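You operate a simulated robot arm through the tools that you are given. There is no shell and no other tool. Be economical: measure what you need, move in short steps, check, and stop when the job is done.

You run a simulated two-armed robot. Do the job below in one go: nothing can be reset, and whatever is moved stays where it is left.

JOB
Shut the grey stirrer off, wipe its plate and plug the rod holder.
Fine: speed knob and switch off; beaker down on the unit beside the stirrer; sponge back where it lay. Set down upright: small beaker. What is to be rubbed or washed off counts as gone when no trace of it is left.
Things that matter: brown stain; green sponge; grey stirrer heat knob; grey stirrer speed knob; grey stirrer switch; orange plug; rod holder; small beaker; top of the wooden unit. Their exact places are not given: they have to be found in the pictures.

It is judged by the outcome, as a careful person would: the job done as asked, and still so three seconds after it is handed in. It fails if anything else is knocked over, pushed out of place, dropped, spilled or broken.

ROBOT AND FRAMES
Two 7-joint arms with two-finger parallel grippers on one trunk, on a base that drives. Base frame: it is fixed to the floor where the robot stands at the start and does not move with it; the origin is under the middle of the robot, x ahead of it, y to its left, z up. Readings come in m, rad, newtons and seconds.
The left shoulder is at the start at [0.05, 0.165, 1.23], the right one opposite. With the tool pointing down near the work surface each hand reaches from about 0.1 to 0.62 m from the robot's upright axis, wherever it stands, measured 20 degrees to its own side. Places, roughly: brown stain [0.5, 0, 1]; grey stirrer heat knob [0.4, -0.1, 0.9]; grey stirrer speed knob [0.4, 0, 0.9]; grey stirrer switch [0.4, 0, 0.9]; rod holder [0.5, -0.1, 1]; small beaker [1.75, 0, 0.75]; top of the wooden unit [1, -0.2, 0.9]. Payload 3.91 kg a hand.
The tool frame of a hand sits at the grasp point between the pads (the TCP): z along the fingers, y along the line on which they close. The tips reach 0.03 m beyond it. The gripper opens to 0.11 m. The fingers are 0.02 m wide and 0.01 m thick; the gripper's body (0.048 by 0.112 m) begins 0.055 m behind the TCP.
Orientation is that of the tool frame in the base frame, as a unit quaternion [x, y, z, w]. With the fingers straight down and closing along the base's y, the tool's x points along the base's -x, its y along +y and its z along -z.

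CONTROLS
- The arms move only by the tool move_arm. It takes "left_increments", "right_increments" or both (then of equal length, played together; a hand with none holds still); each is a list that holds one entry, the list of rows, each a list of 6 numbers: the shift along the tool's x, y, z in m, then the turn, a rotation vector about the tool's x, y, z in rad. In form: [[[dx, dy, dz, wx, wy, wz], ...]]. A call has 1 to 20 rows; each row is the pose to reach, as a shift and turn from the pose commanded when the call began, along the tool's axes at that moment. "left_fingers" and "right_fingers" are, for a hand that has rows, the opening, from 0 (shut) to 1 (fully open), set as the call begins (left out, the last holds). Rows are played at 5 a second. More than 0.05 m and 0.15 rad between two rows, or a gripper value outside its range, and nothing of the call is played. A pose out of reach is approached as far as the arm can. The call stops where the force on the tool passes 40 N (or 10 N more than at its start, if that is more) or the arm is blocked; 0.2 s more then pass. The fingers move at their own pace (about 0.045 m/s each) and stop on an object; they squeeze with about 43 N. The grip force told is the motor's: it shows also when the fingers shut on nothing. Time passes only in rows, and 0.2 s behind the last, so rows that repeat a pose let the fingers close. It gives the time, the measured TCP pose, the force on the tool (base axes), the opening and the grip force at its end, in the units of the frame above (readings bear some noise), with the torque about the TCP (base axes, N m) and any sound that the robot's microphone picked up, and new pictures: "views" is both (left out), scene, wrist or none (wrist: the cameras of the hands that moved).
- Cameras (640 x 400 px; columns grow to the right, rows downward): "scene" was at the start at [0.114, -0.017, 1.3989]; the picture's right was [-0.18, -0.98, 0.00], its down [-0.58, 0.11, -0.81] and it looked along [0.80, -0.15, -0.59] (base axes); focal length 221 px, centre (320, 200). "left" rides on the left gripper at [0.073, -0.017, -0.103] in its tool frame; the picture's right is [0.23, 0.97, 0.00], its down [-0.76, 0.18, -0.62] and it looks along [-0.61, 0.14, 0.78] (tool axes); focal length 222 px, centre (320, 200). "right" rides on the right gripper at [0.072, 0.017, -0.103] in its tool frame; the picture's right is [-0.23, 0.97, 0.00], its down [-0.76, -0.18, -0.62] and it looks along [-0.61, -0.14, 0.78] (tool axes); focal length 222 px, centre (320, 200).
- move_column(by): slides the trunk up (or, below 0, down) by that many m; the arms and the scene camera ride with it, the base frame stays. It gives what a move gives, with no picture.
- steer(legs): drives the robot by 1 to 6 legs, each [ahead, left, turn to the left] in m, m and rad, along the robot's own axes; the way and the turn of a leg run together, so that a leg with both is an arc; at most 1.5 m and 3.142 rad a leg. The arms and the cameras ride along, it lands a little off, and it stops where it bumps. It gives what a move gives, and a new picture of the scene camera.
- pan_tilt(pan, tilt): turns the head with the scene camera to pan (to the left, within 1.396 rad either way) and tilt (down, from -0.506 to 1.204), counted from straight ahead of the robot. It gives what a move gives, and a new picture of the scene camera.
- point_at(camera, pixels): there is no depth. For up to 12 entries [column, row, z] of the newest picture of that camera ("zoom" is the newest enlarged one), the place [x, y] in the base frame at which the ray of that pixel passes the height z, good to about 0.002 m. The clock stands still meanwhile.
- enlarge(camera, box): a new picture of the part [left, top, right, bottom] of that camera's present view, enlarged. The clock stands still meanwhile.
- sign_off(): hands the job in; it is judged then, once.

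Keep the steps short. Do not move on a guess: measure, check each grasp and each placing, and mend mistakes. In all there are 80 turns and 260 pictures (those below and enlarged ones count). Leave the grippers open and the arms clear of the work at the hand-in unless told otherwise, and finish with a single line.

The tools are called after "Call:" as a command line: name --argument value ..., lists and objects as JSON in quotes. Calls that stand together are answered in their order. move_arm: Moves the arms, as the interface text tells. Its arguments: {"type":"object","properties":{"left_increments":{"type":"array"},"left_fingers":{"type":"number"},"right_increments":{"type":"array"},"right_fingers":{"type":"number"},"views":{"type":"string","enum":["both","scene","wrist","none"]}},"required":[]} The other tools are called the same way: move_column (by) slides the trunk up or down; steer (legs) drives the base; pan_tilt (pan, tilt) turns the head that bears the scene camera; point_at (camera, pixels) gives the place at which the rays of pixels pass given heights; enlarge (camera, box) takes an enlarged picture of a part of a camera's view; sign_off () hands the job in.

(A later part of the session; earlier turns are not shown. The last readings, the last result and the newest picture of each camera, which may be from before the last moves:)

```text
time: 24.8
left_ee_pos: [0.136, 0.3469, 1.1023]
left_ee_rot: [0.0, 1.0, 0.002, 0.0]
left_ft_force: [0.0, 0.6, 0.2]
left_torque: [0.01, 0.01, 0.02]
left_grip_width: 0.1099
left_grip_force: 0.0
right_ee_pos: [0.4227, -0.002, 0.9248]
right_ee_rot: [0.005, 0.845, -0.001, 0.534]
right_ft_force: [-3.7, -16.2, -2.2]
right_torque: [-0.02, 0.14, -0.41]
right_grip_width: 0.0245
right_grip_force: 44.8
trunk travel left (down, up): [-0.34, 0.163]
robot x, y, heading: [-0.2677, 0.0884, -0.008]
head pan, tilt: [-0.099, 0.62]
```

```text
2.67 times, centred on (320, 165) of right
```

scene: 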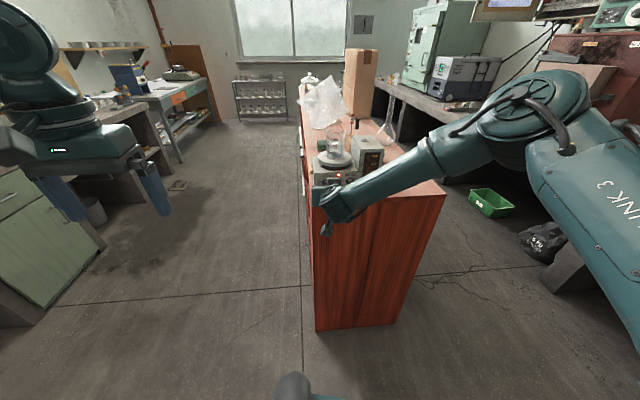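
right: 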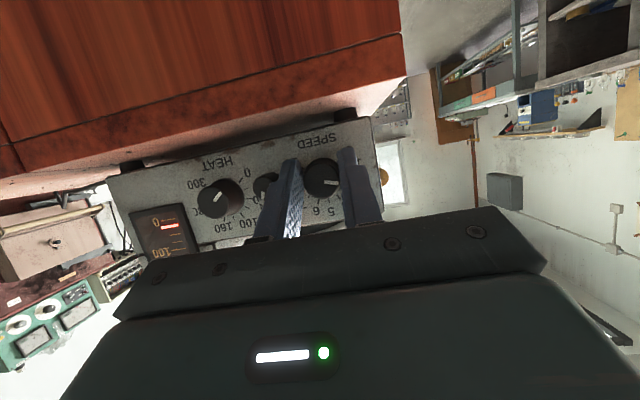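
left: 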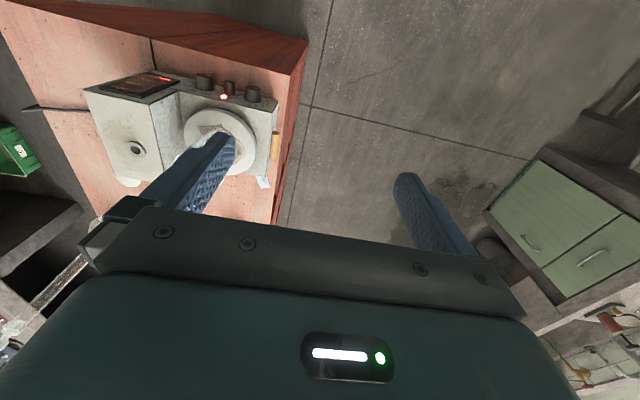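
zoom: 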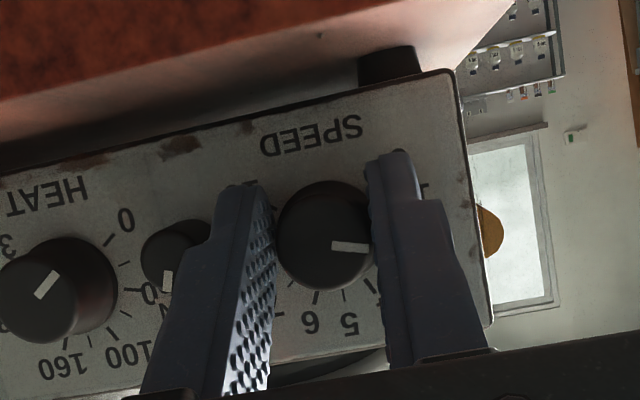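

The knob is held (24.5 mm, 45 N). I'll turn it counter-clockwise (viewed from the front) about base x by 0.95 rad.

Call:
move_arm --right_increments '[[[0, -0.004, 0, 0.058, 0, -0.122], [0, -0.005, 0, 0.116, 0, -0.244], [0, -0.005, 0, 0.174, 0, -0.366], [0, -0.005, 0, 0.232, 0, -0.488], [0, -0.005, 0, 0.29, 0, -0.61], [0, -0.005, 0, 0.348, 0, -0.732], [0, -0.005, 0, 0.407, 0, -0.857]]]' --views "wrist"

Call:
enlarge --camera "right" --box '[200, 50, 440, 200]'

```text
time: 26.4
left_ee_pos: [0.1374, 0.3487, 1.1016]
left_ee_rot: [0.001, 1.0, 0.0, 0.0]
left_ft_force: [-0.2, 0.3, 1.0]
left_torque: [0.0, -0.01, -0.01]
left_grip_width: 0.11
left_grip_force: 0.1
right_ee_pos: [0.4226, -0.0, 0.9247]
right_ee_rot: [-0.244, 0.753, -0.385, 0.475]
right_ft_force: [2.4, 8.3, -4.9]
right_torque: [0.23, -0.24, -0.57]
right_grip_width: 0.0245
right_grip_force: 45.0
trunk travel left (down, up): [-0.34, 0.163]
robot x, y, heading: [-0.2693, 0.0872, -0.002]
head pan, tilt: [-0.099, 0.62]
```

right: 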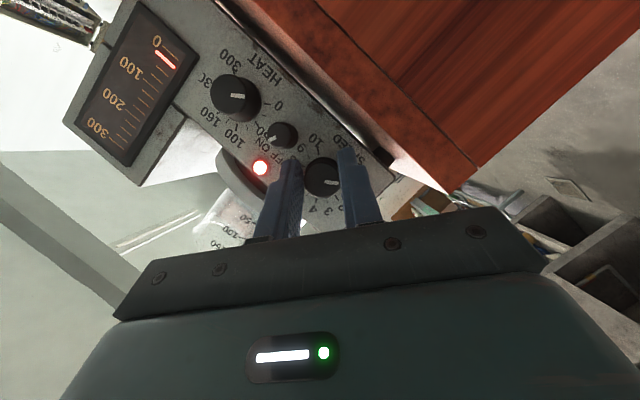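

```text
2.67 times, centred on (320, 125) of right
```

zoom: 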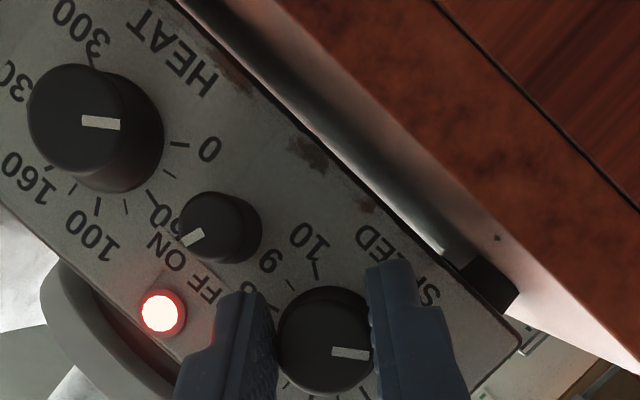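

The pointer turned with the fingers and is now parallel to the heat knob's 0 pointer. I'll release, back out 3 cm and look.

Call:
move_arm --right_increments '[[[0, 0, 0, 0, 0, 0], [0.004, 0, -0.009, 0, 0, 0], [0.0129, 0, -0.027, 0, 0, 0]]]' --right_fingers 0.36 --views "none"

Call:
move_arm --right_increments '[[[0, 0, 0, -0.058, 0, 0.122], [0, 0, 0, -0.116, 0, 0.244], [0, 0, 0, -0.174, 0, 0.366], [0, 0, 0, -0.232, 0, 0.488], [0, 0, 0, -0.29, 0, 0.61], [0, 0, 0, -0.348, 0, 0.732], [0, 0, 0, -0.407, 0, 0.857]]]' --views "wrist"

Call:
enlarge --camera "right" --box '[200, 90, 440, 240]'

```text
time: 27.2
left_ee_pos: [0.1346, 0.349, 1.1022]
left_ee_rot: [0.0, 1.0, 0.0, 0.001]
left_ft_force: [-0.6, 0.6, -0.4]
left_torque: [-0.02, 0.0, 0.0]
left_grip_width: 0.1099
left_grip_force: 0.0
right_ee_pos: [0.3919, -0.0035, 0.9265]
right_ee_rot: [-0.243, 0.753, -0.385, 0.474]
right_ft_force: [0.0, -0.8, -0.4]
right_torque: [-0.01, 0.01, 0.0]
right_grip_width: 0.0395
right_grip_force: 0.1
trunk travel left (down, up): [-0.34, 0.163]
robot x, y, heading: [-0.2655, 0.0861, -0.001]
head pan, tilt: [-0.099, 0.62]
```

```text
time: 28.8
left_ee_pos: [0.1373, 0.3476, 1.1017]
left_ee_rot: [0.0, 1.0, -0.001, 0.0]
left_ft_force: [-0.6, 0.4, 0.7]
left_torque: [0.0, 0.0, 0.0]
left_grip_width: 0.11
left_grip_force: 0.0
right_ee_pos: [0.3933, -0.0028, 0.9246]
right_ee_rot: [0.004, 0.845, 0.001, 0.534]
right_ft_force: [0.2, 0.3, -0.5]
right_torque: [0.01, 0.01, -0.01]
right_grip_width: 0.0396
right_grip_force: 0.0
trunk travel left (down, up): [-0.34, 0.163]
robot x, y, heading: [-0.2636, 0.092, -0.003]
head pan, tilt: [-0.099, 0.62]
```

right: 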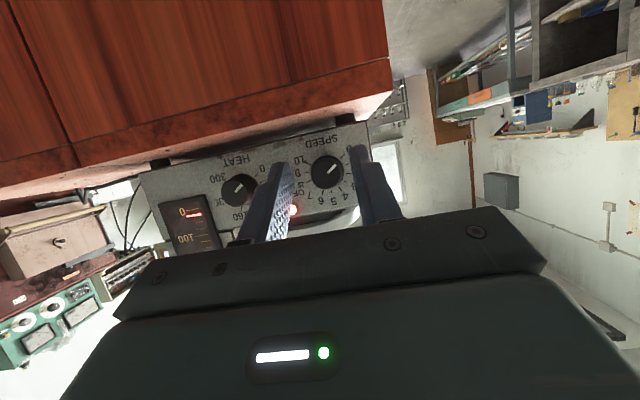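

```text
2.67 times, centred on (320, 165) of right
```

zoom: 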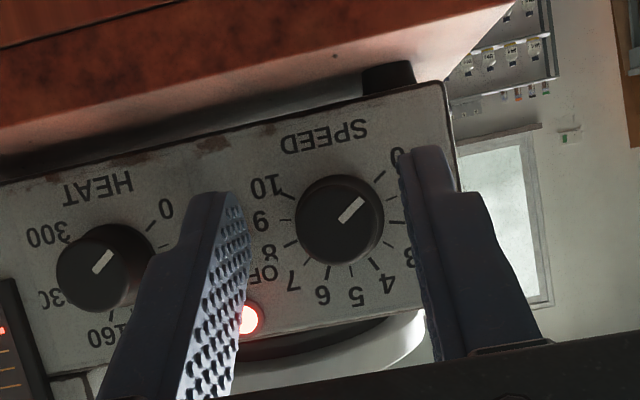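

The speed pointer lies on 0. Next is the switch at (0.444, -0.039, 0.919): I'll move over, roll +25°, and narrow the fingers to 23 mm.

Call:
move_arm --right_increments '[[[0, -0.012, 0, -0.063, 0, 0.132], [0, -0.024, 0, -0.126, 0, 0.264], [0, -0.036, 0, -0.189, 0, 0.397], [0, -0.036, 0, -0.189, 0, 0.397]]]' --right_fingers 0.22 --views "wrist"

Call:
enlarge --camera "right" --box '[200, 90, 440, 240]'

```text
time: 29.8
left_ee_pos: [0.1373, 0.3467, 1.1023]
left_ee_rot: [0.0, 1.0, -0.001, 0.001]
left_ft_force: [-0.1, 0.7, 0.1]
left_torque: [0.0, 0.0, -0.01]
left_grip_width: 0.1102
left_grip_force: 0.1
right_ee_pos: [0.3989, -0.0718, 0.9312]
right_ee_rot: [0.096, 0.833, 0.162, 0.52]
right_ft_force: [-0.9, -0.1, -0.4]
right_torque: [0.01, 0.01, -0.05]
right_grip_width: 0.0242
right_grip_force: 0.0
right hand out of reach, approached as far as the arm can: row 2, 3, 4
trunk travel left (down, up): [-0.34, 0.163]
robot x, y, heading: [-0.2688, 0.0916, -0.0]
head pan, tilt: [-0.099, 0.62]
```

right: 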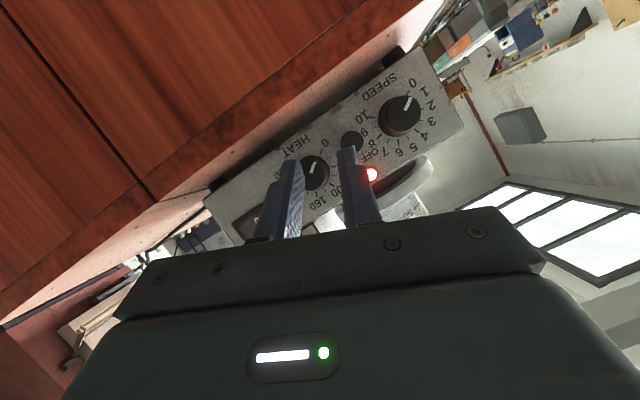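

```text
2.67 times, centred on (320, 165) of right
```

zoom: 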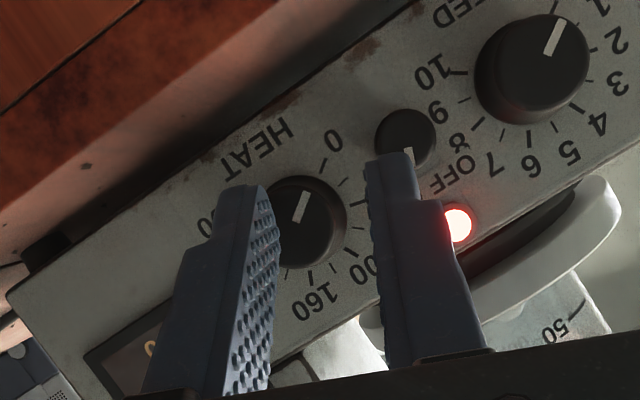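

Positive roll is out of reach there. I'll go back to zero roll and centre on the switch at y = -0.039.

Call:
move_arm --right_increments '[[[0.006, 0.009, 0.001, 0.055, 0, -0.113], [0.013, 0.018, 0.002, 0.11, 0, -0.226], [0.019, 0.028, 0.003, 0.167, 0, -0.34], [0.019, 0.028, 0.003, 0.167, 0, -0.34]]]' --views "wrist"

Call:
enlarge --camera "right" --box '[200, 90, 440, 240]'

```text
time: 30.8
left_ee_pos: [0.1369, 0.348, 1.1018]
left_ee_rot: [0.0, 1.0, 0.0, 0.0]
left_ft_force: [1.3, -0.5, 0.3]
left_torque: [-0.01, 0.03, -0.03]
left_grip_width: 0.1099
left_grip_force: 0.0
right_ee_pos: [0.3936, -0.0377, 0.9242]
right_ee_rot: [-0.002, 0.849, 0.001, 0.529]
right_ft_force: [-0.2, -0.3, -0.7]
right_torque: [0.02, 0.02, -0.02]
right_grip_width: 0.0243
right_grip_force: 0.1
trunk travel left (down, up): [-0.34, 0.163]
robot x, y, heading: [-0.2678, 0.0908, -0.006]
head pan, tilt: [-0.099, 0.62]
```

right: 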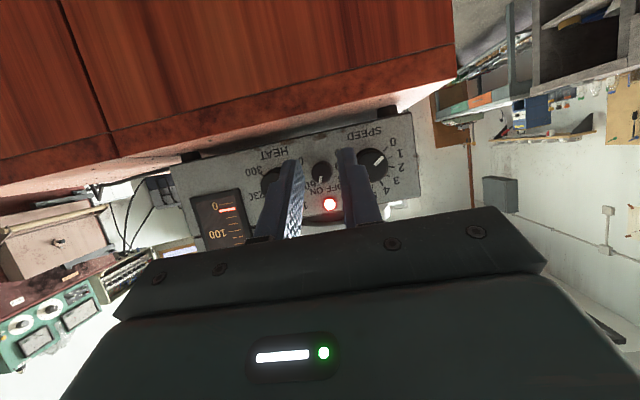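

```text
2.67 times, centred on (320, 165) of right
```

zoom: 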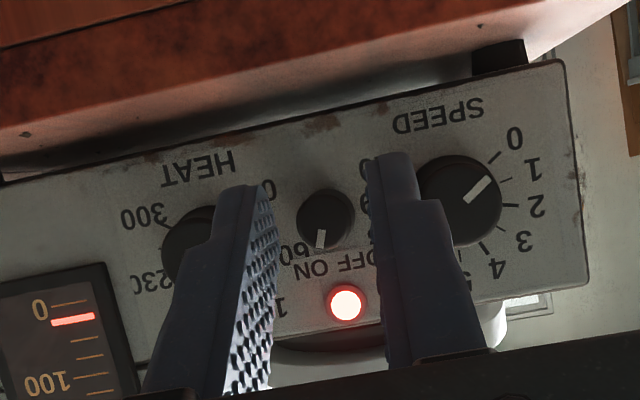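

The switch lies between the fingers. I'll verify its centre before advancing.

Call:
point_at --camera "zoom" --pixels '[[325, 218, 0.915], [325, 218, 0.92], [325, 218, 0.925]]'

```text
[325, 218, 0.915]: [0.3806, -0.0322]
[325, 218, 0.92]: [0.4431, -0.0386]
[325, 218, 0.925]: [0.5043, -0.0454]
```

It sits at (0.443, -0.0386, 0.920), so the alignment is good. Advance 2.7 cm and close.

Call:
move_arm --right_increments '[[[-0.004, -0.001, 0.008, 0, 0, 0], [-0.008, -0.001, 0.016, 0, 0, 0], [-0.0119, -0.001, 0.0242, 0, 0, 0]]]' --views "none"

Call:
move_arm --right_increments '[[[0, 0, 0, 0, 0, 0], [0, 0, 0, 0, 0, 0]]]' --right_fingers 0 --views "none"

Call:
enlarge --camera "right" --box '[200, 90, 440, 240]'

```text
time: 31.6
left_ee_pos: [0.1374, 0.3477, 1.1034]
left_ee_rot: [0.0, 1.0, -0.001, 0.0]
left_ft_force: [-0.9, 0.4, 0.4]
left_torque: [0.0, 0.0, -0.01]
left_grip_width: 0.1099
left_grip_force: 0.2
right_ee_pos: [0.4205, -0.0388, 0.925]
right_ee_rot: [-0.002, 0.848, 0.002, 0.529]
right_ft_force: [-1.0, 0.1, 0.3]
right_torque: [0.02, 0.01, 0.0]
right_grip_width: 0.0243
right_grip_force: 0.0
trunk travel left (down, up): [-0.34, 0.163]
robot x, y, heading: [-0.268, 0.0867, -0.003]
head pan, tilt: [-0.099, 0.62]
```

```text
time: 32.2
left_ee_pos: [0.1357, 0.3487, 1.1029]
left_ee_rot: [0.0, 1.0, 0.0, -0.001]
left_ft_force: [0.1, -0.8, 0.4]
left_torque: [-0.01, -0.03, 0.02]
left_grip_width: 0.1098
left_grip_force: 0.1
right_ee_pos: [0.4201, -0.0403, 0.9261]
right_ee_rot: [-0.002, 0.848, 0.002, 0.53]
right_ft_force: [0.3, -3.0, 0.5]
right_torque: [0.0, -0.03, -0.63]
right_grip_width: 0.0164
right_grip_force: 44.6
trunk travel left (down, up): [-0.34, 0.163]
robot x, y, heading: [-0.2713, 0.0887, -0.007]
head pan, tilt: [-0.099, 0.62]
```

```text
2.67 times, centred on (320, 165) of right
```

zoom: 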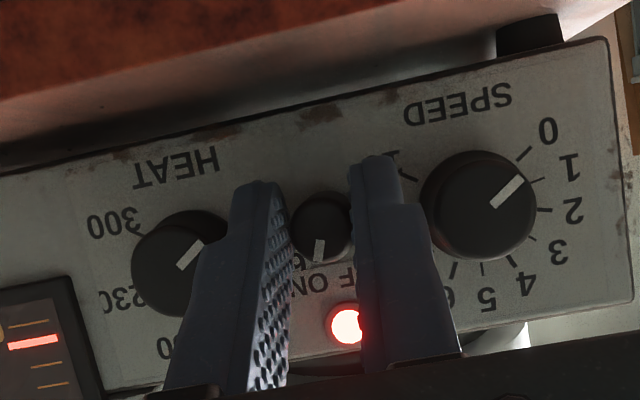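

The switch is gripped (16.4 mm). I'll turn it counter-clockwise by about 50°.

Call:
move_arm --right_increments '[[[0, 0, 0, 0.058, 0, -0.122], [0, 0, 0, 0.116, 0, -0.244], [0, 0, 0, 0.174, 0, -0.366], [0, 0, 0, 0.232, 0, -0.488], [0, 0, 0, 0.29, 0, -0.61], [0, 0, 0, 0.348, 0, -0.732], [0, 0, 0, 0.38, 0, -0.8]]]' --views "none"

Call:
enlarge --camera "right" --box '[200, 70, 440, 220]'

```text
time: 33.8
left_ee_pos: [0.1372, 0.348, 1.102]
left_ee_rot: [0.0, 1.0, -0.001, -0.001]
left_ft_force: [0.8, 0.4, 0.2]
left_torque: [0.0, 0.01, 0.0]
left_grip_width: 0.1101
left_grip_force: 0.0
right_ee_pos: [0.4203, -0.0359, 0.9239]
right_ee_rot: [-0.237, 0.766, -0.358, 0.479]
right_ft_force: [4.4, 8.1, -4.0]
right_torque: [0.18, -0.36, -0.37]
right_grip_width: 0.0167
right_grip_force: 45.3
trunk travel left (down, up): [-0.34, 0.163]
robot x, y, heading: [-0.2671, 0.09, -0.002]
head pan, tilt: [-0.099, 0.62]
```

```text
2.67 times, centred on (320, 145) of right
```

zoom: 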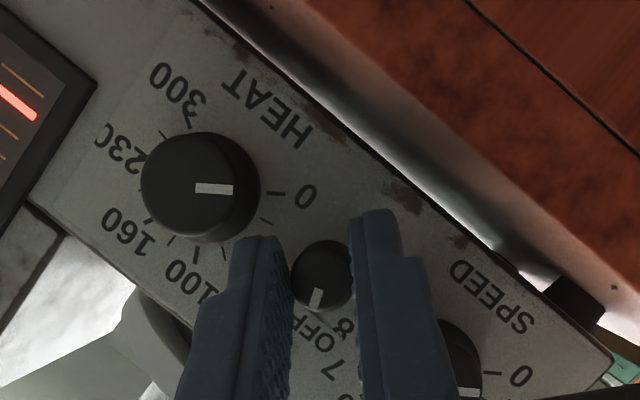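

The switch pointer now faces OFF. I'll release, back out, roll back and look at the lamp.

Call:
move_arm --right_increments '[[[0, 0, 0, 0, 0, 0], [0.005, 0, -0.01, 0, 0, 0], [0.0132, 0, -0.027, 0, 0, 0]]]' --right_fingers 0.25 --views "none"

Call:
move_arm --right_increments '[[[0, 0.01, 0, -0.058, 0, 0.122], [0, 0.02, 0, -0.116, 0, 0.244], [0, 0.03, 0, -0.174, 0, 0.366], [0, 0.035, 0, -0.232, 0, 0.488], [0, 0.038, 0, -0.29, 0, 0.61], [0, 0.038, 0, -0.348, 0, 0.732], [0, 0.038, 0, -0.38, 0, 0.8]]]' --right_fingers 0.36 --views "none"

Call:
enlarge --camera "right" --box '[200, 70, 440, 220]'

```text
time: 34.6
left_ee_pos: [0.1368, 0.3471, 1.1012]
left_ee_rot: [-0.001, 1.0, 0.0, 0.0]
left_ft_force: [0.0, 0.5, -0.4]
left_torque: [0.0, -0.04, -0.02]
left_grip_width: 0.1099
left_grip_force: 0.0
right_ee_pos: [0.39, -0.0388, 0.9251]
right_ee_rot: [-0.232, 0.767, -0.359, 0.479]
right_ft_force: [0.4, 0.0, -0.2]
right_torque: [0.01, -0.01, -0.02]
right_grip_width: 0.0276
right_grip_force: 0.0
trunk travel left (down, up): [-0.34, 0.163]
robot x, y, heading: [-0.2671, 0.0882, -0.002]
head pan, tilt: [-0.099, 0.62]
```

```text
time: 35.8
left_ee_pos: [0.1333, 0.3454, 1.1032]
left_ee_rot: [0.002, 1.0, 0.0, 0.002]
left_ft_force: [-1.3, 0.8, -0.4]
left_torque: [-0.04, -0.03, 0.02]
left_grip_width: 0.1104
left_grip_force: 0.2
right_ee_pos: [0.3877, -0.0242, 0.9012]
right_ee_rot: [-0.056, 0.84, -0.103, 0.529]
right_ft_force: [-25.7, -15.2, 15.2]
right_torque: [-0.05, 0.15, 0.15]
right_grip_width: 0.0304
right_grip_force: 0.0
trunk travel left (down, up): [-0.34, 0.163]
robot x, y, heading: [-0.2696, 0.0873, -0.011]
head pan, tilt: [-0.099, 0.62]
stopped in row 6 (right hand): the force on the tool passed its limit at 42 N (the readings are from after the stop); the commanded pose is now the measured one
```

```text
2.67 times, centred on (320, 145) of right
```

zoom: 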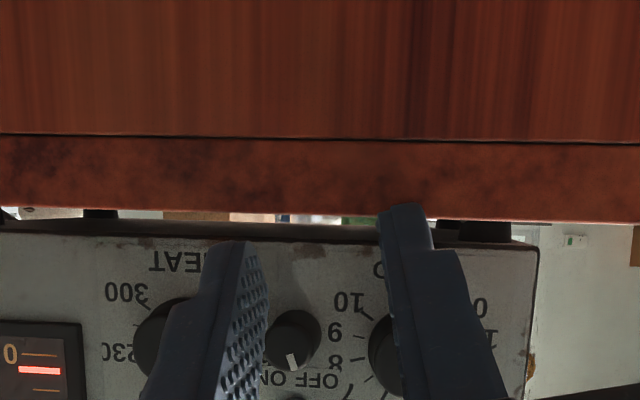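

I shifted y along the rolled axis, so the hand went down and touched the unit's front edge. I'll back off, lift, and level the roll.

Call:
move_arm --right_increments '[[[-0.003, 0, -0.015, 0, 0, 0], [-0.0095, 0.0, -0.037, 0, 0, 0], [-0.0095, 0.015, -0.037, -0.05, 0, 0.1], [-0.0095, 0.025, -0.037, -0.1, 0, 0.21]]]' --views "both"

Call:
enlarge --camera "right" --box '[200, 70, 440, 220]'

```text
time: 36.8
left_ee_pos: [0.137, 0.3462, 1.102]
left_ee_rot: [0.001, 1.0, -0.001, 0.001]
left_ft_force: [0.2, -0.1, -0.3]
left_torque: [0.01, -0.02, -0.05]
left_grip_width: 0.1096
left_grip_force: 0.0
right_ee_pos: [0.3615, 0.0098, 0.9158]
right_ee_rot: [0.004, 0.847, -0.002, 0.531]
right_ft_force: [-0.4, -0.5, 0.7]
right_torque: [0.0, 0.0, 0.0]
right_grip_width: 0.0396
right_grip_force: 0.1
trunk travel left (down, up): [-0.34, 0.163]
robot x, y, heading: [-0.2709, 0.0866, -0.003]
head pan, tilt: [-0.099, 0.62]
```

scene: 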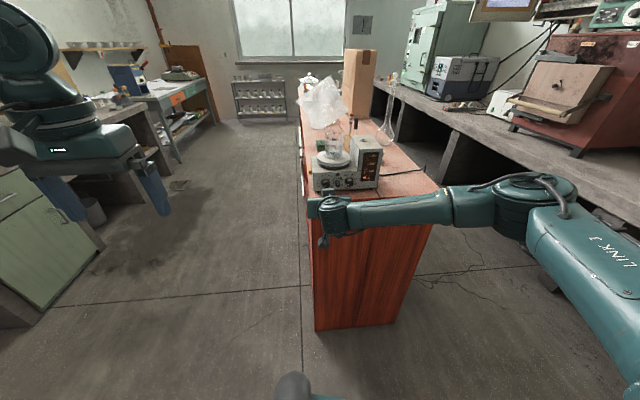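
right: 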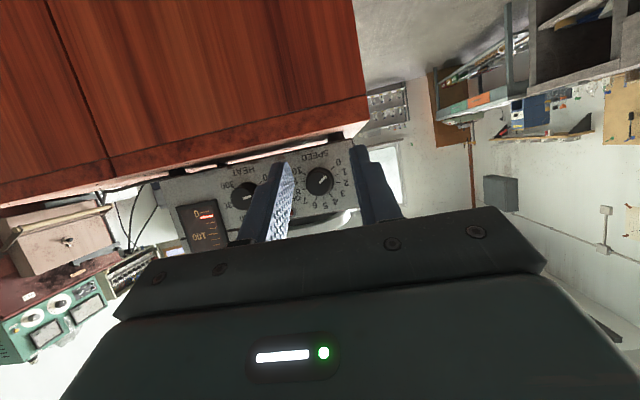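

```text
2.67 times, centred on (320, 145) of right
```

zoom: 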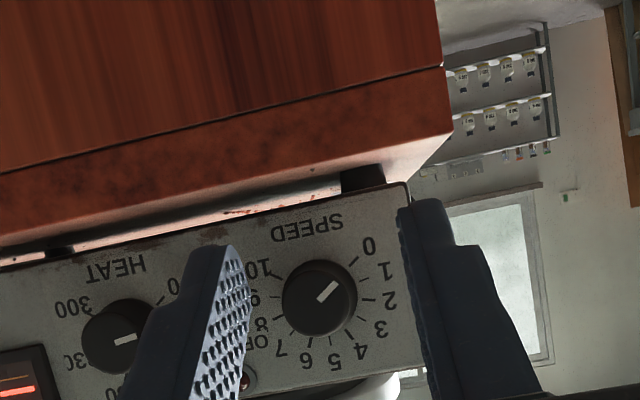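

The lamp is now dark, but a finger brushed the heat knob: its pointer moved about 30° off 0. I'll go to it at y≈-0.078 and set it back.

Call:
move_arm --right_increments '[[[-0.005, -0.022, 0.005, 0, 0, 0], [-0.01, -0.044, 0.01, 0, 0, 0], [-0.015, -0.066, 0.016, 0, 0, 0], [-0.0205, -0.088, 0.0218, 0, 0, 0], [-0.0205, -0.088, 0.0218, 0, 0, 0]]]' --right_fingers 0.3 --views "none"

Call:
enlarge --camera "right" --box '[200, 90, 440, 240]'

```text
time: 38.0
left_ee_pos: [0.136, 0.3469, 1.1025]
left_ee_rot: [0.001, 1.0, -0.001, 0.001]
left_ft_force: [-0.1, 0.0, 0.4]
left_torque: [0.03, 0.01, -0.01]
left_grip_width: 0.11
left_grip_force: 0.1
right_ee_pos: [0.3887, -0.078, 0.924]
right_ee_rot: [0.003, 0.847, -0.002, 0.531]
right_ft_force: [0.1, 0.8, 0.1]
right_torque: [0.05, 0.02, -0.03]
right_grip_width: 0.0331
right_grip_force: 0.0
trunk travel left (down, up): [-0.34, 0.163]
robot x, y, heading: [-0.2677, 0.0892, 0.001]
head pan, tilt: [-0.099, 0.62]
```

```text
2.67 times, centred on (320, 165) of right
```

zoom: 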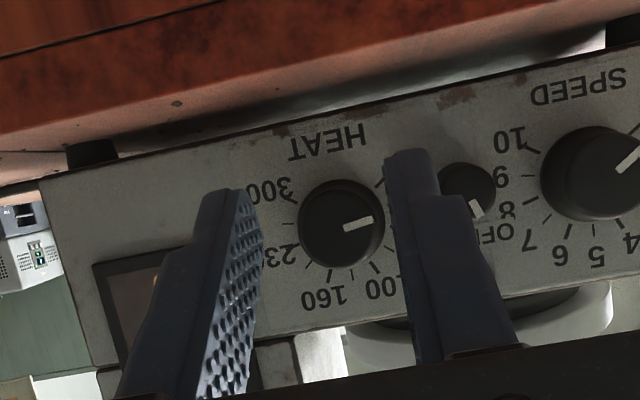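

The fingers are centred on the heat knob. I'll advance, close, and turn it 0.5 rad counter-clockwise.

Call:
move_arm --right_increments '[[[-0.005, 0, 0.01, 0, 0, 0], [-0.01, 0, 0.02, 0, 0, 0], [-0.0139, 0, 0.0288, 0, 0, 0]]]' --views "none"

Call:
move_arm --right_increments '[[[0, 0, 0, 0, 0, 0], [0, 0, 0, 0, 0, 0], [0, 0, 0, 0.058, 0, -0.122], [0, 0, 0, 0.116, 0, -0.244], [0, 0, 0, 0.174, 0, -0.366], [0, 0, 0, 0.215, 0, -0.45]]]' --right_fingers 0 --views "none"

Call:
move_arm --right_increments '[[[0, 0, 0, 0, 0, 0], [0.005, 0, -0.01, 0, 0, 0], [0.0139, 0, -0.0288, 0, 0, 0]]]' --right_fingers 0.3 --views "none"

Call:
enlarge --camera "right" --box '[200, 70, 440, 220]'

```text
time: 38.8
left_ee_pos: [0.1371, 0.3473, 1.1027]
left_ee_rot: [0.002, 1.0, 0.0, 0.0]
left_ft_force: [-0.3, 0.0, 0.9]
left_torque: [0.03, 0.0, -0.02]
left_grip_width: 0.11
left_grip_force: 0.1
right_ee_pos: [0.4211, -0.0786, 0.9248]
right_ee_rot: [0.004, 0.847, -0.002, 0.532]
right_ft_force: [0.8, -0.3, 0.4]
right_torque: [-0.01, -0.01, -0.02]
right_grip_width: 0.0329
right_grip_force: 0.1
trunk travel left (down, up): [-0.34, 0.163]
robot x, y, heading: [-0.267, 0.0866, -0.001]
head pan, tilt: [-0.099, 0.62]
```

```text
time: 40.2
left_ee_pos: [0.1373, 0.3475, 1.1021]
left_ee_rot: [0.0, 1.0, -0.001, 0.0]
left_ft_force: [-0.7, -0.4, 0.6]
left_torque: [-0.03, 0.0, -0.02]
left_grip_width: 0.1099
left_grip_force: 0.1
right_ee_pos: [0.4211, -0.0769, 0.9235]
right_ee_rot: [-0.129, 0.821, -0.211, 0.514]
right_ft_force: [2.0, 7.8, -1.0]
right_torque: [0.22, -0.25, -0.27]
right_grip_width: 0.0246
right_grip_force: 45.0
trunk travel left (down, up): [-0.34, 0.163]
robot x, y, heading: [-0.2698, 0.0887, -0.003]
head pan, tilt: [-0.099, 0.62]
```

```text
time: 41.0
left_ee_pos: [0.1366, 0.3465, 1.1012]
left_ee_rot: [0.0, 1.0, 0.0, 0.0]
left_ft_force: [-0.3, 0.3, 0.8]
left_torque: [-0.02, 0.02, 0.02]
left_grip_width: 0.1097
left_grip_force: 0.1
right_ee_pos: [0.3892, -0.0791, 0.9242]
right_ee_rot: [-0.129, 0.822, -0.211, 0.514]
right_ft_force: [-0.7, 0.4, -1.0]
right_torque: [0.0, 0.01, -0.01]
right_grip_width: 0.033
right_grip_force: 0.1
trunk travel left (down, up): [-0.34, 0.163]
robot x, y, heading: [-0.2692, 0.087, -0.005]
head pan, tilt: [-0.099, 0.62]
```

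```text
2.67 times, centred on (320, 145) of right
```

zoom: 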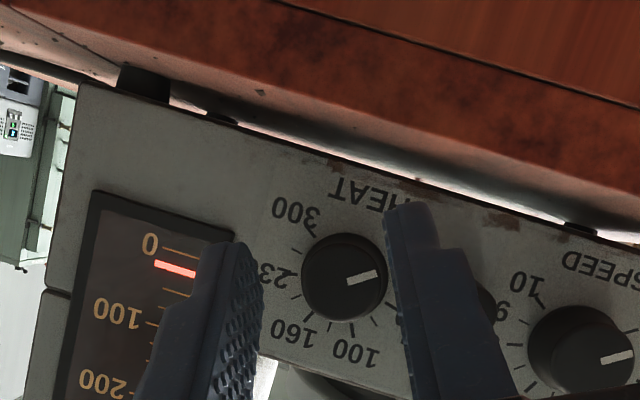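

Both pointers are again parallel, as at first. I'll back out 7 cm, then unroll and confirm.

Call:
move_arm --right_increments '[[[0.015, 0, -0.03, 0, 0, 0], [0.03, 0, -0.063, 0, 0, 0], [0.03, 0, -0.063, -0.058, 0, 0.122], [0.03, 0, -0.063, -0.116, 0, 0.244], [0.03, 0, -0.063, -0.174, 0, 0.366], [0.03, 0, -0.063, -0.215, 0, 0.45]]]' --right_fingers 1 --views "none"

Call:
enlarge --camera "right" --box '[220, 70, 420, 195]'

Call:
enlarge --camera "scene" --box '[280, 110, 440, 210]'

```text
time: 42.4
left_ee_pos: [0.1369, 0.3491, 1.102]
left_ee_rot: [0.001, 1.0, -0.001, 0.0]
left_ft_force: [0.6, 0.3, -0.3]
left_torque: [-0.01, -0.03, 0.01]
left_grip_width: 0.1101
left_grip_force: 0.0
right_ee_pos: [0.3192, -0.0762, 0.9258]
right_ee_rot: [0.003, 0.847, -0.003, 0.532]
right_ft_force: [-0.2, 0.9, -0.2]
right_torque: [-0.03, 0.04, -0.04]
right_grip_width: 0.11
right_grip_force: 0.0
trunk travel left (down, up): [-0.34, 0.163]
robot x, y, heading: [-0.2721, 0.0867, -0.0]
head pan, tilt: [-0.099, 0.62]
```

```text
3.20 times, centred on (320, 132) of right
```

zoom: 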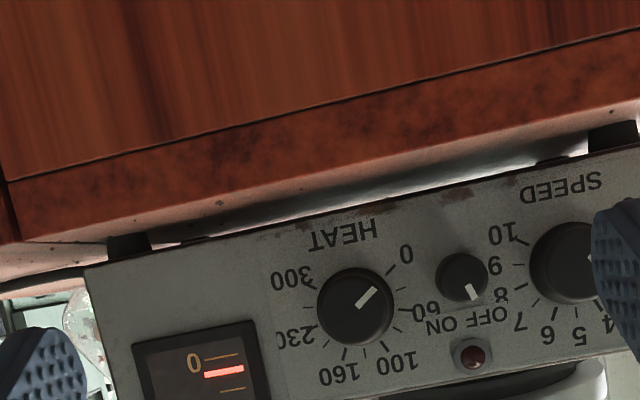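

```text
4.00 times, centred on (360, 160) of scene
```

zoom: 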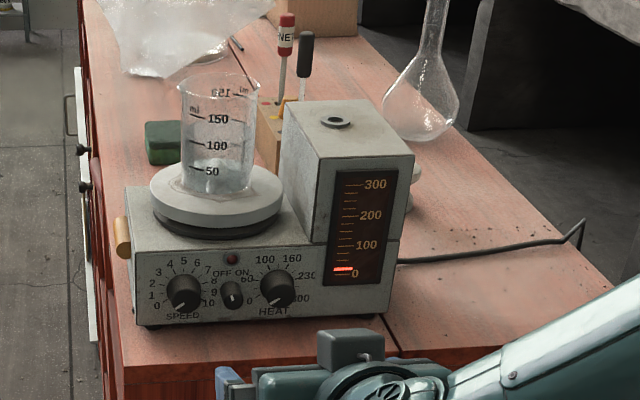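

All off: lamp dark, pointers at 0. Next is the beaker. I'll raise the right hand and turn it to point down, then raise the trunk again.

Call:
move_arm --right_increments '[[[-0.01, -0.01, -0.03, 0, 0.0, 0], [-0.03, -0.03, -0.05, 0, 0.14, 0], [-0.06, -0.05, -0.06, 0, 0.28, 0], [-0.09, -0.07, -0.06, 0, 0.42, 0], [-0.11, -0.09, -0.07, 0, 0.56, 0], [-0.13, -0.1, -0.08, 0, 0.7, 0], [-0.15, -0.11, -0.08, 0, 0.84, 0], [-0.16, -0.12, -0.08, 0, 0.98, 0], [-0.17, -0.13, -0.08, 0, 1.12, 0]]]' --views "none"

Call:
move_column --by 0.16

Call:
pan_tilt --pan -0.2 --tilt 0.62

Call:
enlarge --camera "scene" --box '[260, 120, 420, 220]'

```text
time: 44.4
left_ee_pos: [0.1366, 0.3482, 1.1018]
left_ee_rot: [0.001, 1.0, -0.001, 0.0]
left_ft_force: [-0.1, 0.0, 0.7]
left_torque: [-0.01, -0.03, 0.01]
left_grip_width: 0.11
left_grip_force: 0.1
right_ee_pos: [0.3195, -0.2071, 1.1123]
right_ee_rot: [0.003, 1.0, 0.001, -0.002]
right_ft_force: [-0.6, -0.4, 0.7]
right_torque: [0.0, 0.02, 0.0]
right_grip_width: 0.1101
right_grip_force: 0.1
trunk travel left (down, up): [-0.34, 0.163]
robot x, y, heading: [-0.2688, 0.0899, -0.004]
head pan, tilt: [-0.099, 0.62]
```

```text
time: 46.2
left_ee_pos: [0.1374, 0.3471, 1.2627]
left_ee_rot: [0.001, 1.0, 0.0, -0.001]
left_ft_force: [-0.7, 0.5, 0.4]
left_torque: [-0.01, 0.01, 0.0]
left_grip_width: 0.1103
left_grip_force: 0.1
right_ee_pos: [0.3211, -0.2088, 1.2721]
right_ee_rot: [0.005, 1.0, 0.0, 0.0]
right_ft_force: [-0.4, -0.4, -0.1]
right_torque: [0.0, -0.01, 0.0]
right_grip_width: 0.11
right_grip_force: 0.1
trunk travel left (down, up): [-0.5, 0.003]
robot x, y, heading: [-0.2656, 0.0871, -0.002]
head pan, tilt: [-0.099, 0.62]
```

```text
time: 46.9
left_ee_pos: [0.1362, 0.3468, 1.2615]
left_ee_rot: [0.0, 1.0, -0.001, 0.0]
left_ft_force: [0.2, -0.3, 0.2]
left_torque: [-0.02, 0.01, 0.01]
left_grip_width: 0.1101
left_grip_force: 0.0
right_ee_pos: [0.32, -0.2077, 1.2719]
right_ee_rot: [0.005, 1.0, 0.0, 0.0]
right_ft_force: [-0.3, 0.2, -0.3]
right_torque: [-0.02, -0.01, -0.02]
right_grip_width: 0.11
right_grip_force: 0.0
trunk travel left (down, up): [-0.5, 0.003]
robot x, y, heading: [-0.2691, 0.0865, -0.006]
head pan, tilt: [-0.201, 0.62]
```

scene: 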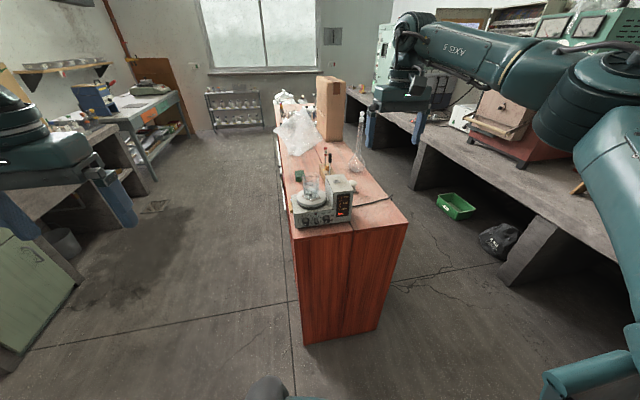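

```text
4.00 times, centred on (340, 170) of scene
```

zoom: 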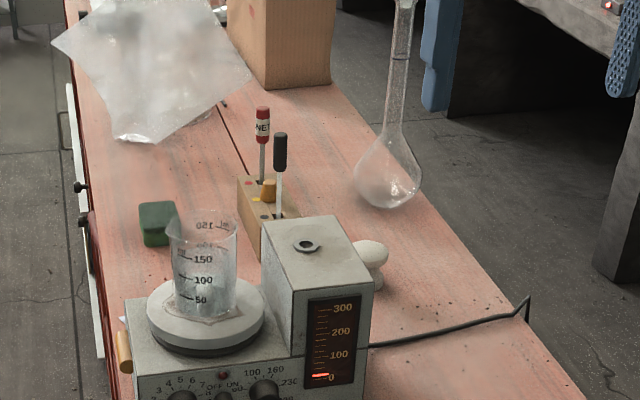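

I'll pull the right hand back 0.12 m (keeping it clear of the tall flask) and drive ahead 0.27 m to work at the front.

Call:
move_arm --right_increments '[[[0.04, 0, 0, 0, 0, 0], [0.08, 0, 0, 0, 0, 0], [0.12, 0, 0, 0, 0, 0]]]' --views "none"

Call:
steer --legs '[[0.28, -0.02, 0]]'

Call:
enlarge --camera "scene" --box '[220, 180, 380, 280]'

```text
time: 47.7
left_ee_pos: [0.1352, 0.3471, 1.2619]
left_ee_rot: [0.001, 1.0, 0.0, 0.001]
left_ft_force: [0.3, 0.1, 0.0]
left_torque: [0.02, 0.01, -0.02]
left_grip_width: 0.1099
left_grip_force: 0.1
right_ee_pos: [0.1983, -0.2084, 1.2737]
right_ee_rot: [0.004, 1.0, 0.0, 0.001]
right_ft_force: [0.4, -0.3, -0.6]
right_torque: [0.01, 0.0, -0.01]
right_grip_width: 0.11
right_grip_force: 0.1
trunk travel left (down, up): [-0.5, 0.003]
robot x, y, heading: [-0.2725, 0.0893, -0.005]
head pan, tilt: [-0.201, 0.62]
```

```text
time: 49.7
left_ee_pos: [0.4183, 0.3246, 1.2609]
left_ee_rot: [0.003, 1.0, -0.001, 0.001]
left_ft_force: [0.2, 0.4, -0.3]
left_torque: [-0.07, 0.04, 0.02]
left_grip_width: 0.1102
left_grip_force: 0.0
right_ee_pos: [0.4787, -0.2309, 1.2717]
right_ee_rot: [0.007, 1.0, 0.0, 0.0]
right_ft_force: [-0.2, -0.1, 0.2]
right_torque: [0.0, -0.02, -0.01]
right_grip_width: 0.11
right_grip_force: 0.0
trunk travel left (down, up): [-0.5, 0.003]
robot x, y, heading: [0.0133, 0.0683, -0.006]
head pan, tilt: [-0.201, 0.62]
```

scene: 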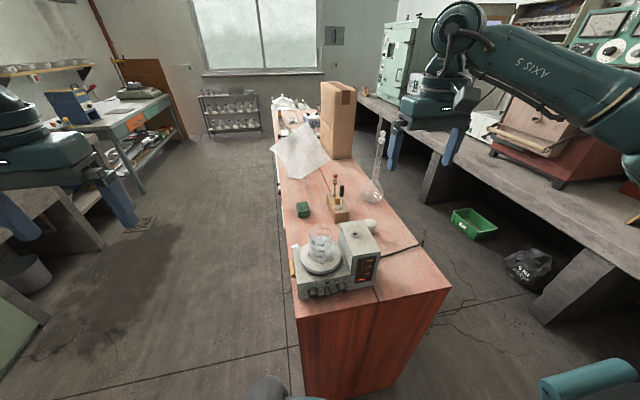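

```text
4.00 times, centred on (300, 230) of scene
```

zoom: 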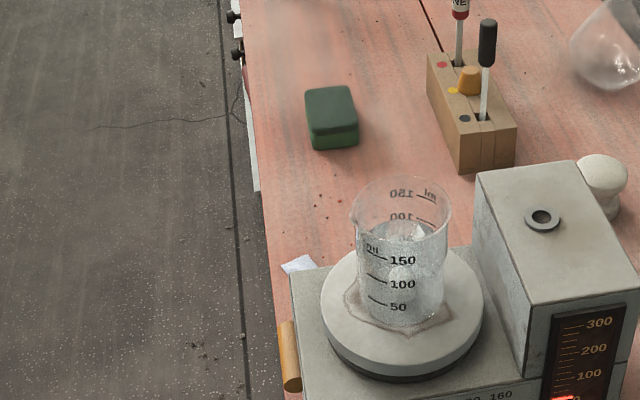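

Measure the beaker, plate, holder, plug, sponge and the free area to the right from this view.

Call:
point_at --camera "zoom" --pixels '[[402, 306, 0.98], [402, 306, 1.0], [401, 210, 1.05], [401, 210, 1.08], [354, 210, 1.07], [449, 207, 1.07], [542, 217, 1.03], [469, 72, 0.95], [332, 100, 0.91], [405, 300, 0.99], [321, 300, 0.98], [484, 297, 0.98]]'

Call:
point_at --camera "scene" --pixels '[[372, 287, 0.88], [410, 270, 0.88], [395, 285, 0.88], [420, 243, 0.88], [449, 289, 0.88], [297, 318, 0.88], [380, 252, 0.88], [303, 210, 0.88], [375, 225, 0.88]]'

```text
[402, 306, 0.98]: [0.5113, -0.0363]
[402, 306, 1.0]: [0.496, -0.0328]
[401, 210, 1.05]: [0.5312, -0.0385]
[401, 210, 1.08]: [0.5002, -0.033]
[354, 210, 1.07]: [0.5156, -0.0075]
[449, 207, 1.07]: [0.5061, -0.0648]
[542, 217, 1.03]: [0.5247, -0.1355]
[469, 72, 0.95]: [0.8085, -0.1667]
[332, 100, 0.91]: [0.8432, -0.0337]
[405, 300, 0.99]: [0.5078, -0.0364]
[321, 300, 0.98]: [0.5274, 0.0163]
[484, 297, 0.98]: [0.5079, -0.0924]
```

```text
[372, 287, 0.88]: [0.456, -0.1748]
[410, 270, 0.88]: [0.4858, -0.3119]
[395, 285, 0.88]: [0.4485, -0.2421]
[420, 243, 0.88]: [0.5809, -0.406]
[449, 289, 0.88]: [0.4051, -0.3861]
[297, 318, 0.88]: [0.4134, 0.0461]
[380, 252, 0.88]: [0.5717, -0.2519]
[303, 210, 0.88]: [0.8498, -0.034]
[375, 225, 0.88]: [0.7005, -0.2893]
```

Beaker: centre ≈(0.512, -0.036), about 57 mm wide, rim ≈1.065, with its spout to the left. I'll take the right hand above it, yawed 90° so the fingers close along x, clear of spout and block.

Call:
move_arm --right_increments '[[[-0.003, 0.018, 0, 0, 0, 0.143], [-0.006, 0.036, 0, 0, 0, 0.286], [-0.009, 0.054, 0, 0, 0, 0.429], [-0.012, 0.072, 0, 0, 0, 0.571], [-0.015, 0.09, 0, 0, 0, 0.714], [-0.018, 0.108, 0, 0, 0, 0.857], [-0.021, 0.126, 0, 0, 0, 1.0], [-0.024, 0.144, 0, 0, 0, 1.143], [-0.027, 0.162, 0, 0, 0, 1.286], [-0.03, 0.18, 0, 0, 0, 1.429], [-0.033, 0.195, 0, 0, 0, 1.571]]]' --right_fingers 0.9

Call:
enlarge --camera "right" --box '[200, 50, 440, 200]'

```text
time: 52.1
left_ee_pos: [0.4168, 0.324, 1.262]
left_ee_rot: [0.003, 1.0, 0.001, 0.0]
left_ft_force: [-0.6, 0.7, 0.5]
left_torque: [-0.01, -0.01, 0.01]
left_grip_width: 0.1102
left_grip_force: 0.0
right_ee_pos: [0.5128, -0.0339, 1.2734]
right_ee_rot: [0.712, 0.702, 0.0, 0.0]
right_ft_force: [-0.4, -0.4, -0.3]
right_torque: [-0.02, 0.02, -0.03]
right_grip_width: 0.0991
right_grip_force: 0.0
trunk travel left (down, up): [-0.5, 0.003]
robot x, y, heading: [0.0059, 0.0685, -0.004]
head pan, tilt: [-0.201, 0.62]
```

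scene: 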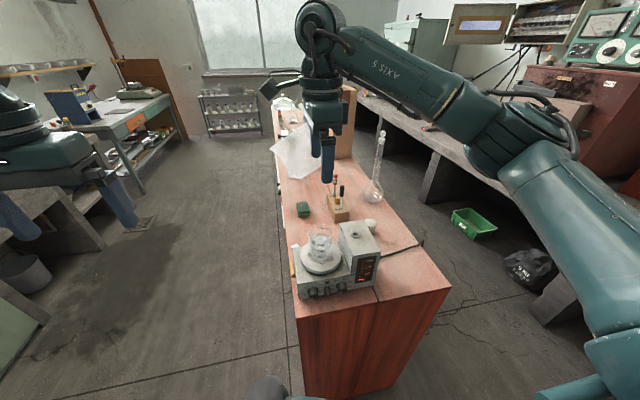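
right: 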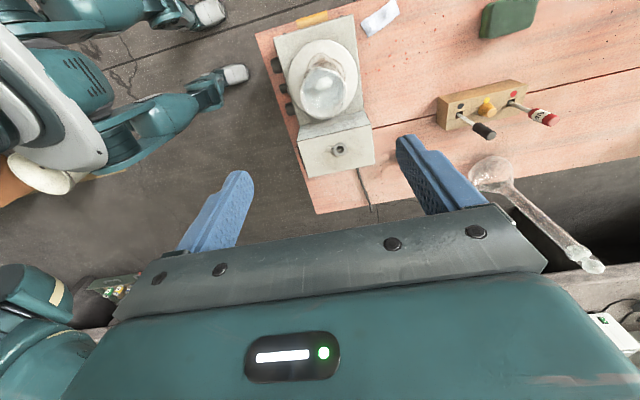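

```text
2.67 times, centred on (320, 125) of right
```

zoom: 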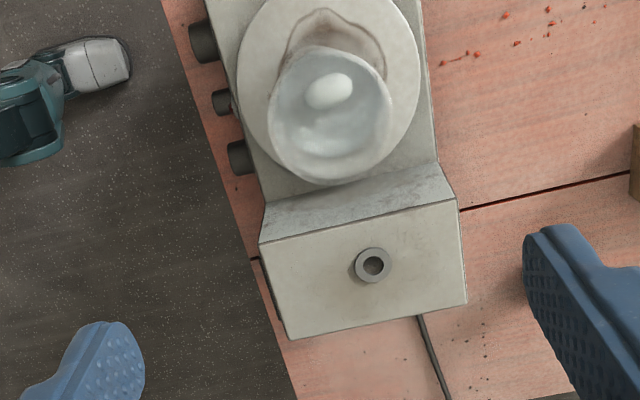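

The yaw is good, and the wrist camera gives a top view. I'll measure with it, rim versus base, ring, plug, sponge and plate edges.

Call:
point_at --camera "zoom" --pixels '[[330, 113, 1.06], [330, 113, 1.08], [372, 264, 1.03], [372, 264, 1.04], [270, 115, 1.065], [392, 115, 1.065], [333, 60, 0.975], [260, 244, 1.03], [455, 200, 1.03], [330, 10, 0.975], [237, 85, 0.975], [420, 80, 0.975]]'

Call:
point_at --camera "right" --pixels '[[487, 105, 0.95], [487, 112, 0.92], [508, 18, 0.91], [481, 37, 0.88], [538, 12, 0.91], [443, 98, 0.92], [525, 82, 0.92], [323, 95, 0.975], [302, 70, 0.975]]'

```text
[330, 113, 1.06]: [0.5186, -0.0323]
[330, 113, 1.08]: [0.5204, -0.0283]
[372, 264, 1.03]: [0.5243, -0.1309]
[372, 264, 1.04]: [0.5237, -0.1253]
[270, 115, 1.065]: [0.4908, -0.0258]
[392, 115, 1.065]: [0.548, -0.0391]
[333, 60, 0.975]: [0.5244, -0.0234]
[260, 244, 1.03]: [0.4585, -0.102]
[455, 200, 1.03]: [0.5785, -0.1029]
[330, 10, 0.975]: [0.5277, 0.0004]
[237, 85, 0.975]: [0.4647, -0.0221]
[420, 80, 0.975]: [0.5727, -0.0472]
```

```text
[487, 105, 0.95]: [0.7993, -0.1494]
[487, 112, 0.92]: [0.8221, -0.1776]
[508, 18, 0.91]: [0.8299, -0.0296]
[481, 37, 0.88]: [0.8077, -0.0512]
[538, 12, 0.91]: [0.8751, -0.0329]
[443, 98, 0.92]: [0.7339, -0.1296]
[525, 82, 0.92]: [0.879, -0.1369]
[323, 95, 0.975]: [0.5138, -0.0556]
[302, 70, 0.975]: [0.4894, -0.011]
```

Beaker centre is (0.518, -0.033). I'll lower the open hand to TCP z=1.04.

Call:
move_arm --right_increments '[[[0, 0.002, 0.045, 0, 0, 0], [0, 0.005, 0.09, 0, 0, 0], [0, 0.005, 0.135, 0, 0, 0], [0, 0.005, 0.165, 0, 0, 0], [0, 0.005, 0.185, 0, 0, 0]]]' --views "both"

Call:
enlarge --camera "scene" --box '[240, 180, 400, 280]'

```text
time: 53.3
left_ee_pos: [0.4165, 0.3241, 1.2621]
left_ee_rot: [0.003, 1.0, 0.0, 0.0]
left_ft_force: [0.0, 0.5, 0.2]
left_torque: [-0.01, -0.01, 0.01]
left_grip_width: 0.11
left_grip_force: 0.0
right_ee_pos: [0.5189, -0.0365, 1.0869]
right_ee_rot: [0.711, 0.703, 0.0, 0.0]
right_ft_force: [0.0, 0.0, -0.2]
right_torque: [0.01, 0.05, 0.0]
right_grip_width: 0.0991
right_grip_force: 0.1
trunk travel left (down, up): [-0.5, 0.003]
robot x, y, heading: [0.0104, 0.0645, -0.006]
head pan, tilt: [-0.201, 0.62]
```

scene: 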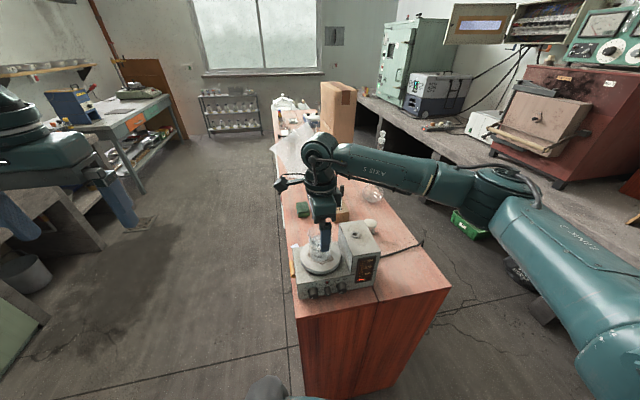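
right: 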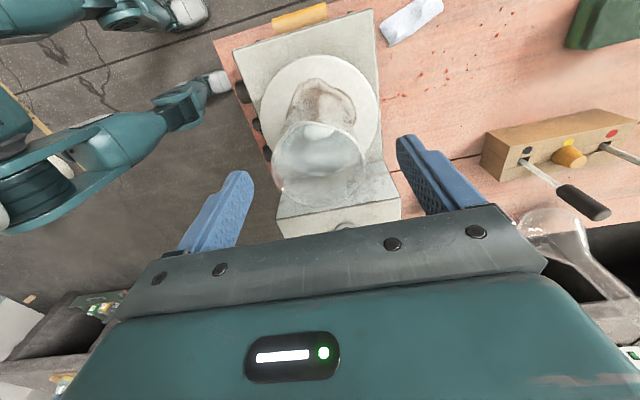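

```text
4.00 times, centred on (320, 230) of scene
```

zoom: 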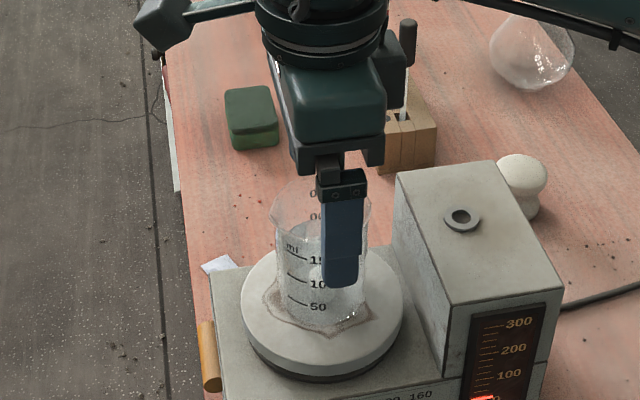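

Check centring: where the near fingertip and rim really lie.

Call:
point_at --camera "zoom" --pixels '[[342, 286, 1.057], [321, 214, 1.065], [271, 214, 1.065], [371, 214, 1.065], [321, 322, 0.975]]'

Call:
point_at --camera "right" --pixels '[[321, 163, 1.06], [321, 163, 1.07], [272, 166, 1.065], [368, 160, 1.065], [322, 205, 1.065], [322, 122, 1.065]]'

```text
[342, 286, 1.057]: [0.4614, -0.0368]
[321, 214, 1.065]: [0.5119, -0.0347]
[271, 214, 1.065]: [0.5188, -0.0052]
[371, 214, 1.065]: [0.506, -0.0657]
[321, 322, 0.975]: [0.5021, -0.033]
```

```text
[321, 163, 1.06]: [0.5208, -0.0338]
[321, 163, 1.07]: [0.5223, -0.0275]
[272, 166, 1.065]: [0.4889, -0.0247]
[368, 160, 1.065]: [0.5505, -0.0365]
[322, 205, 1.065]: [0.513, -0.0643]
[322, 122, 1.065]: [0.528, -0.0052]
```

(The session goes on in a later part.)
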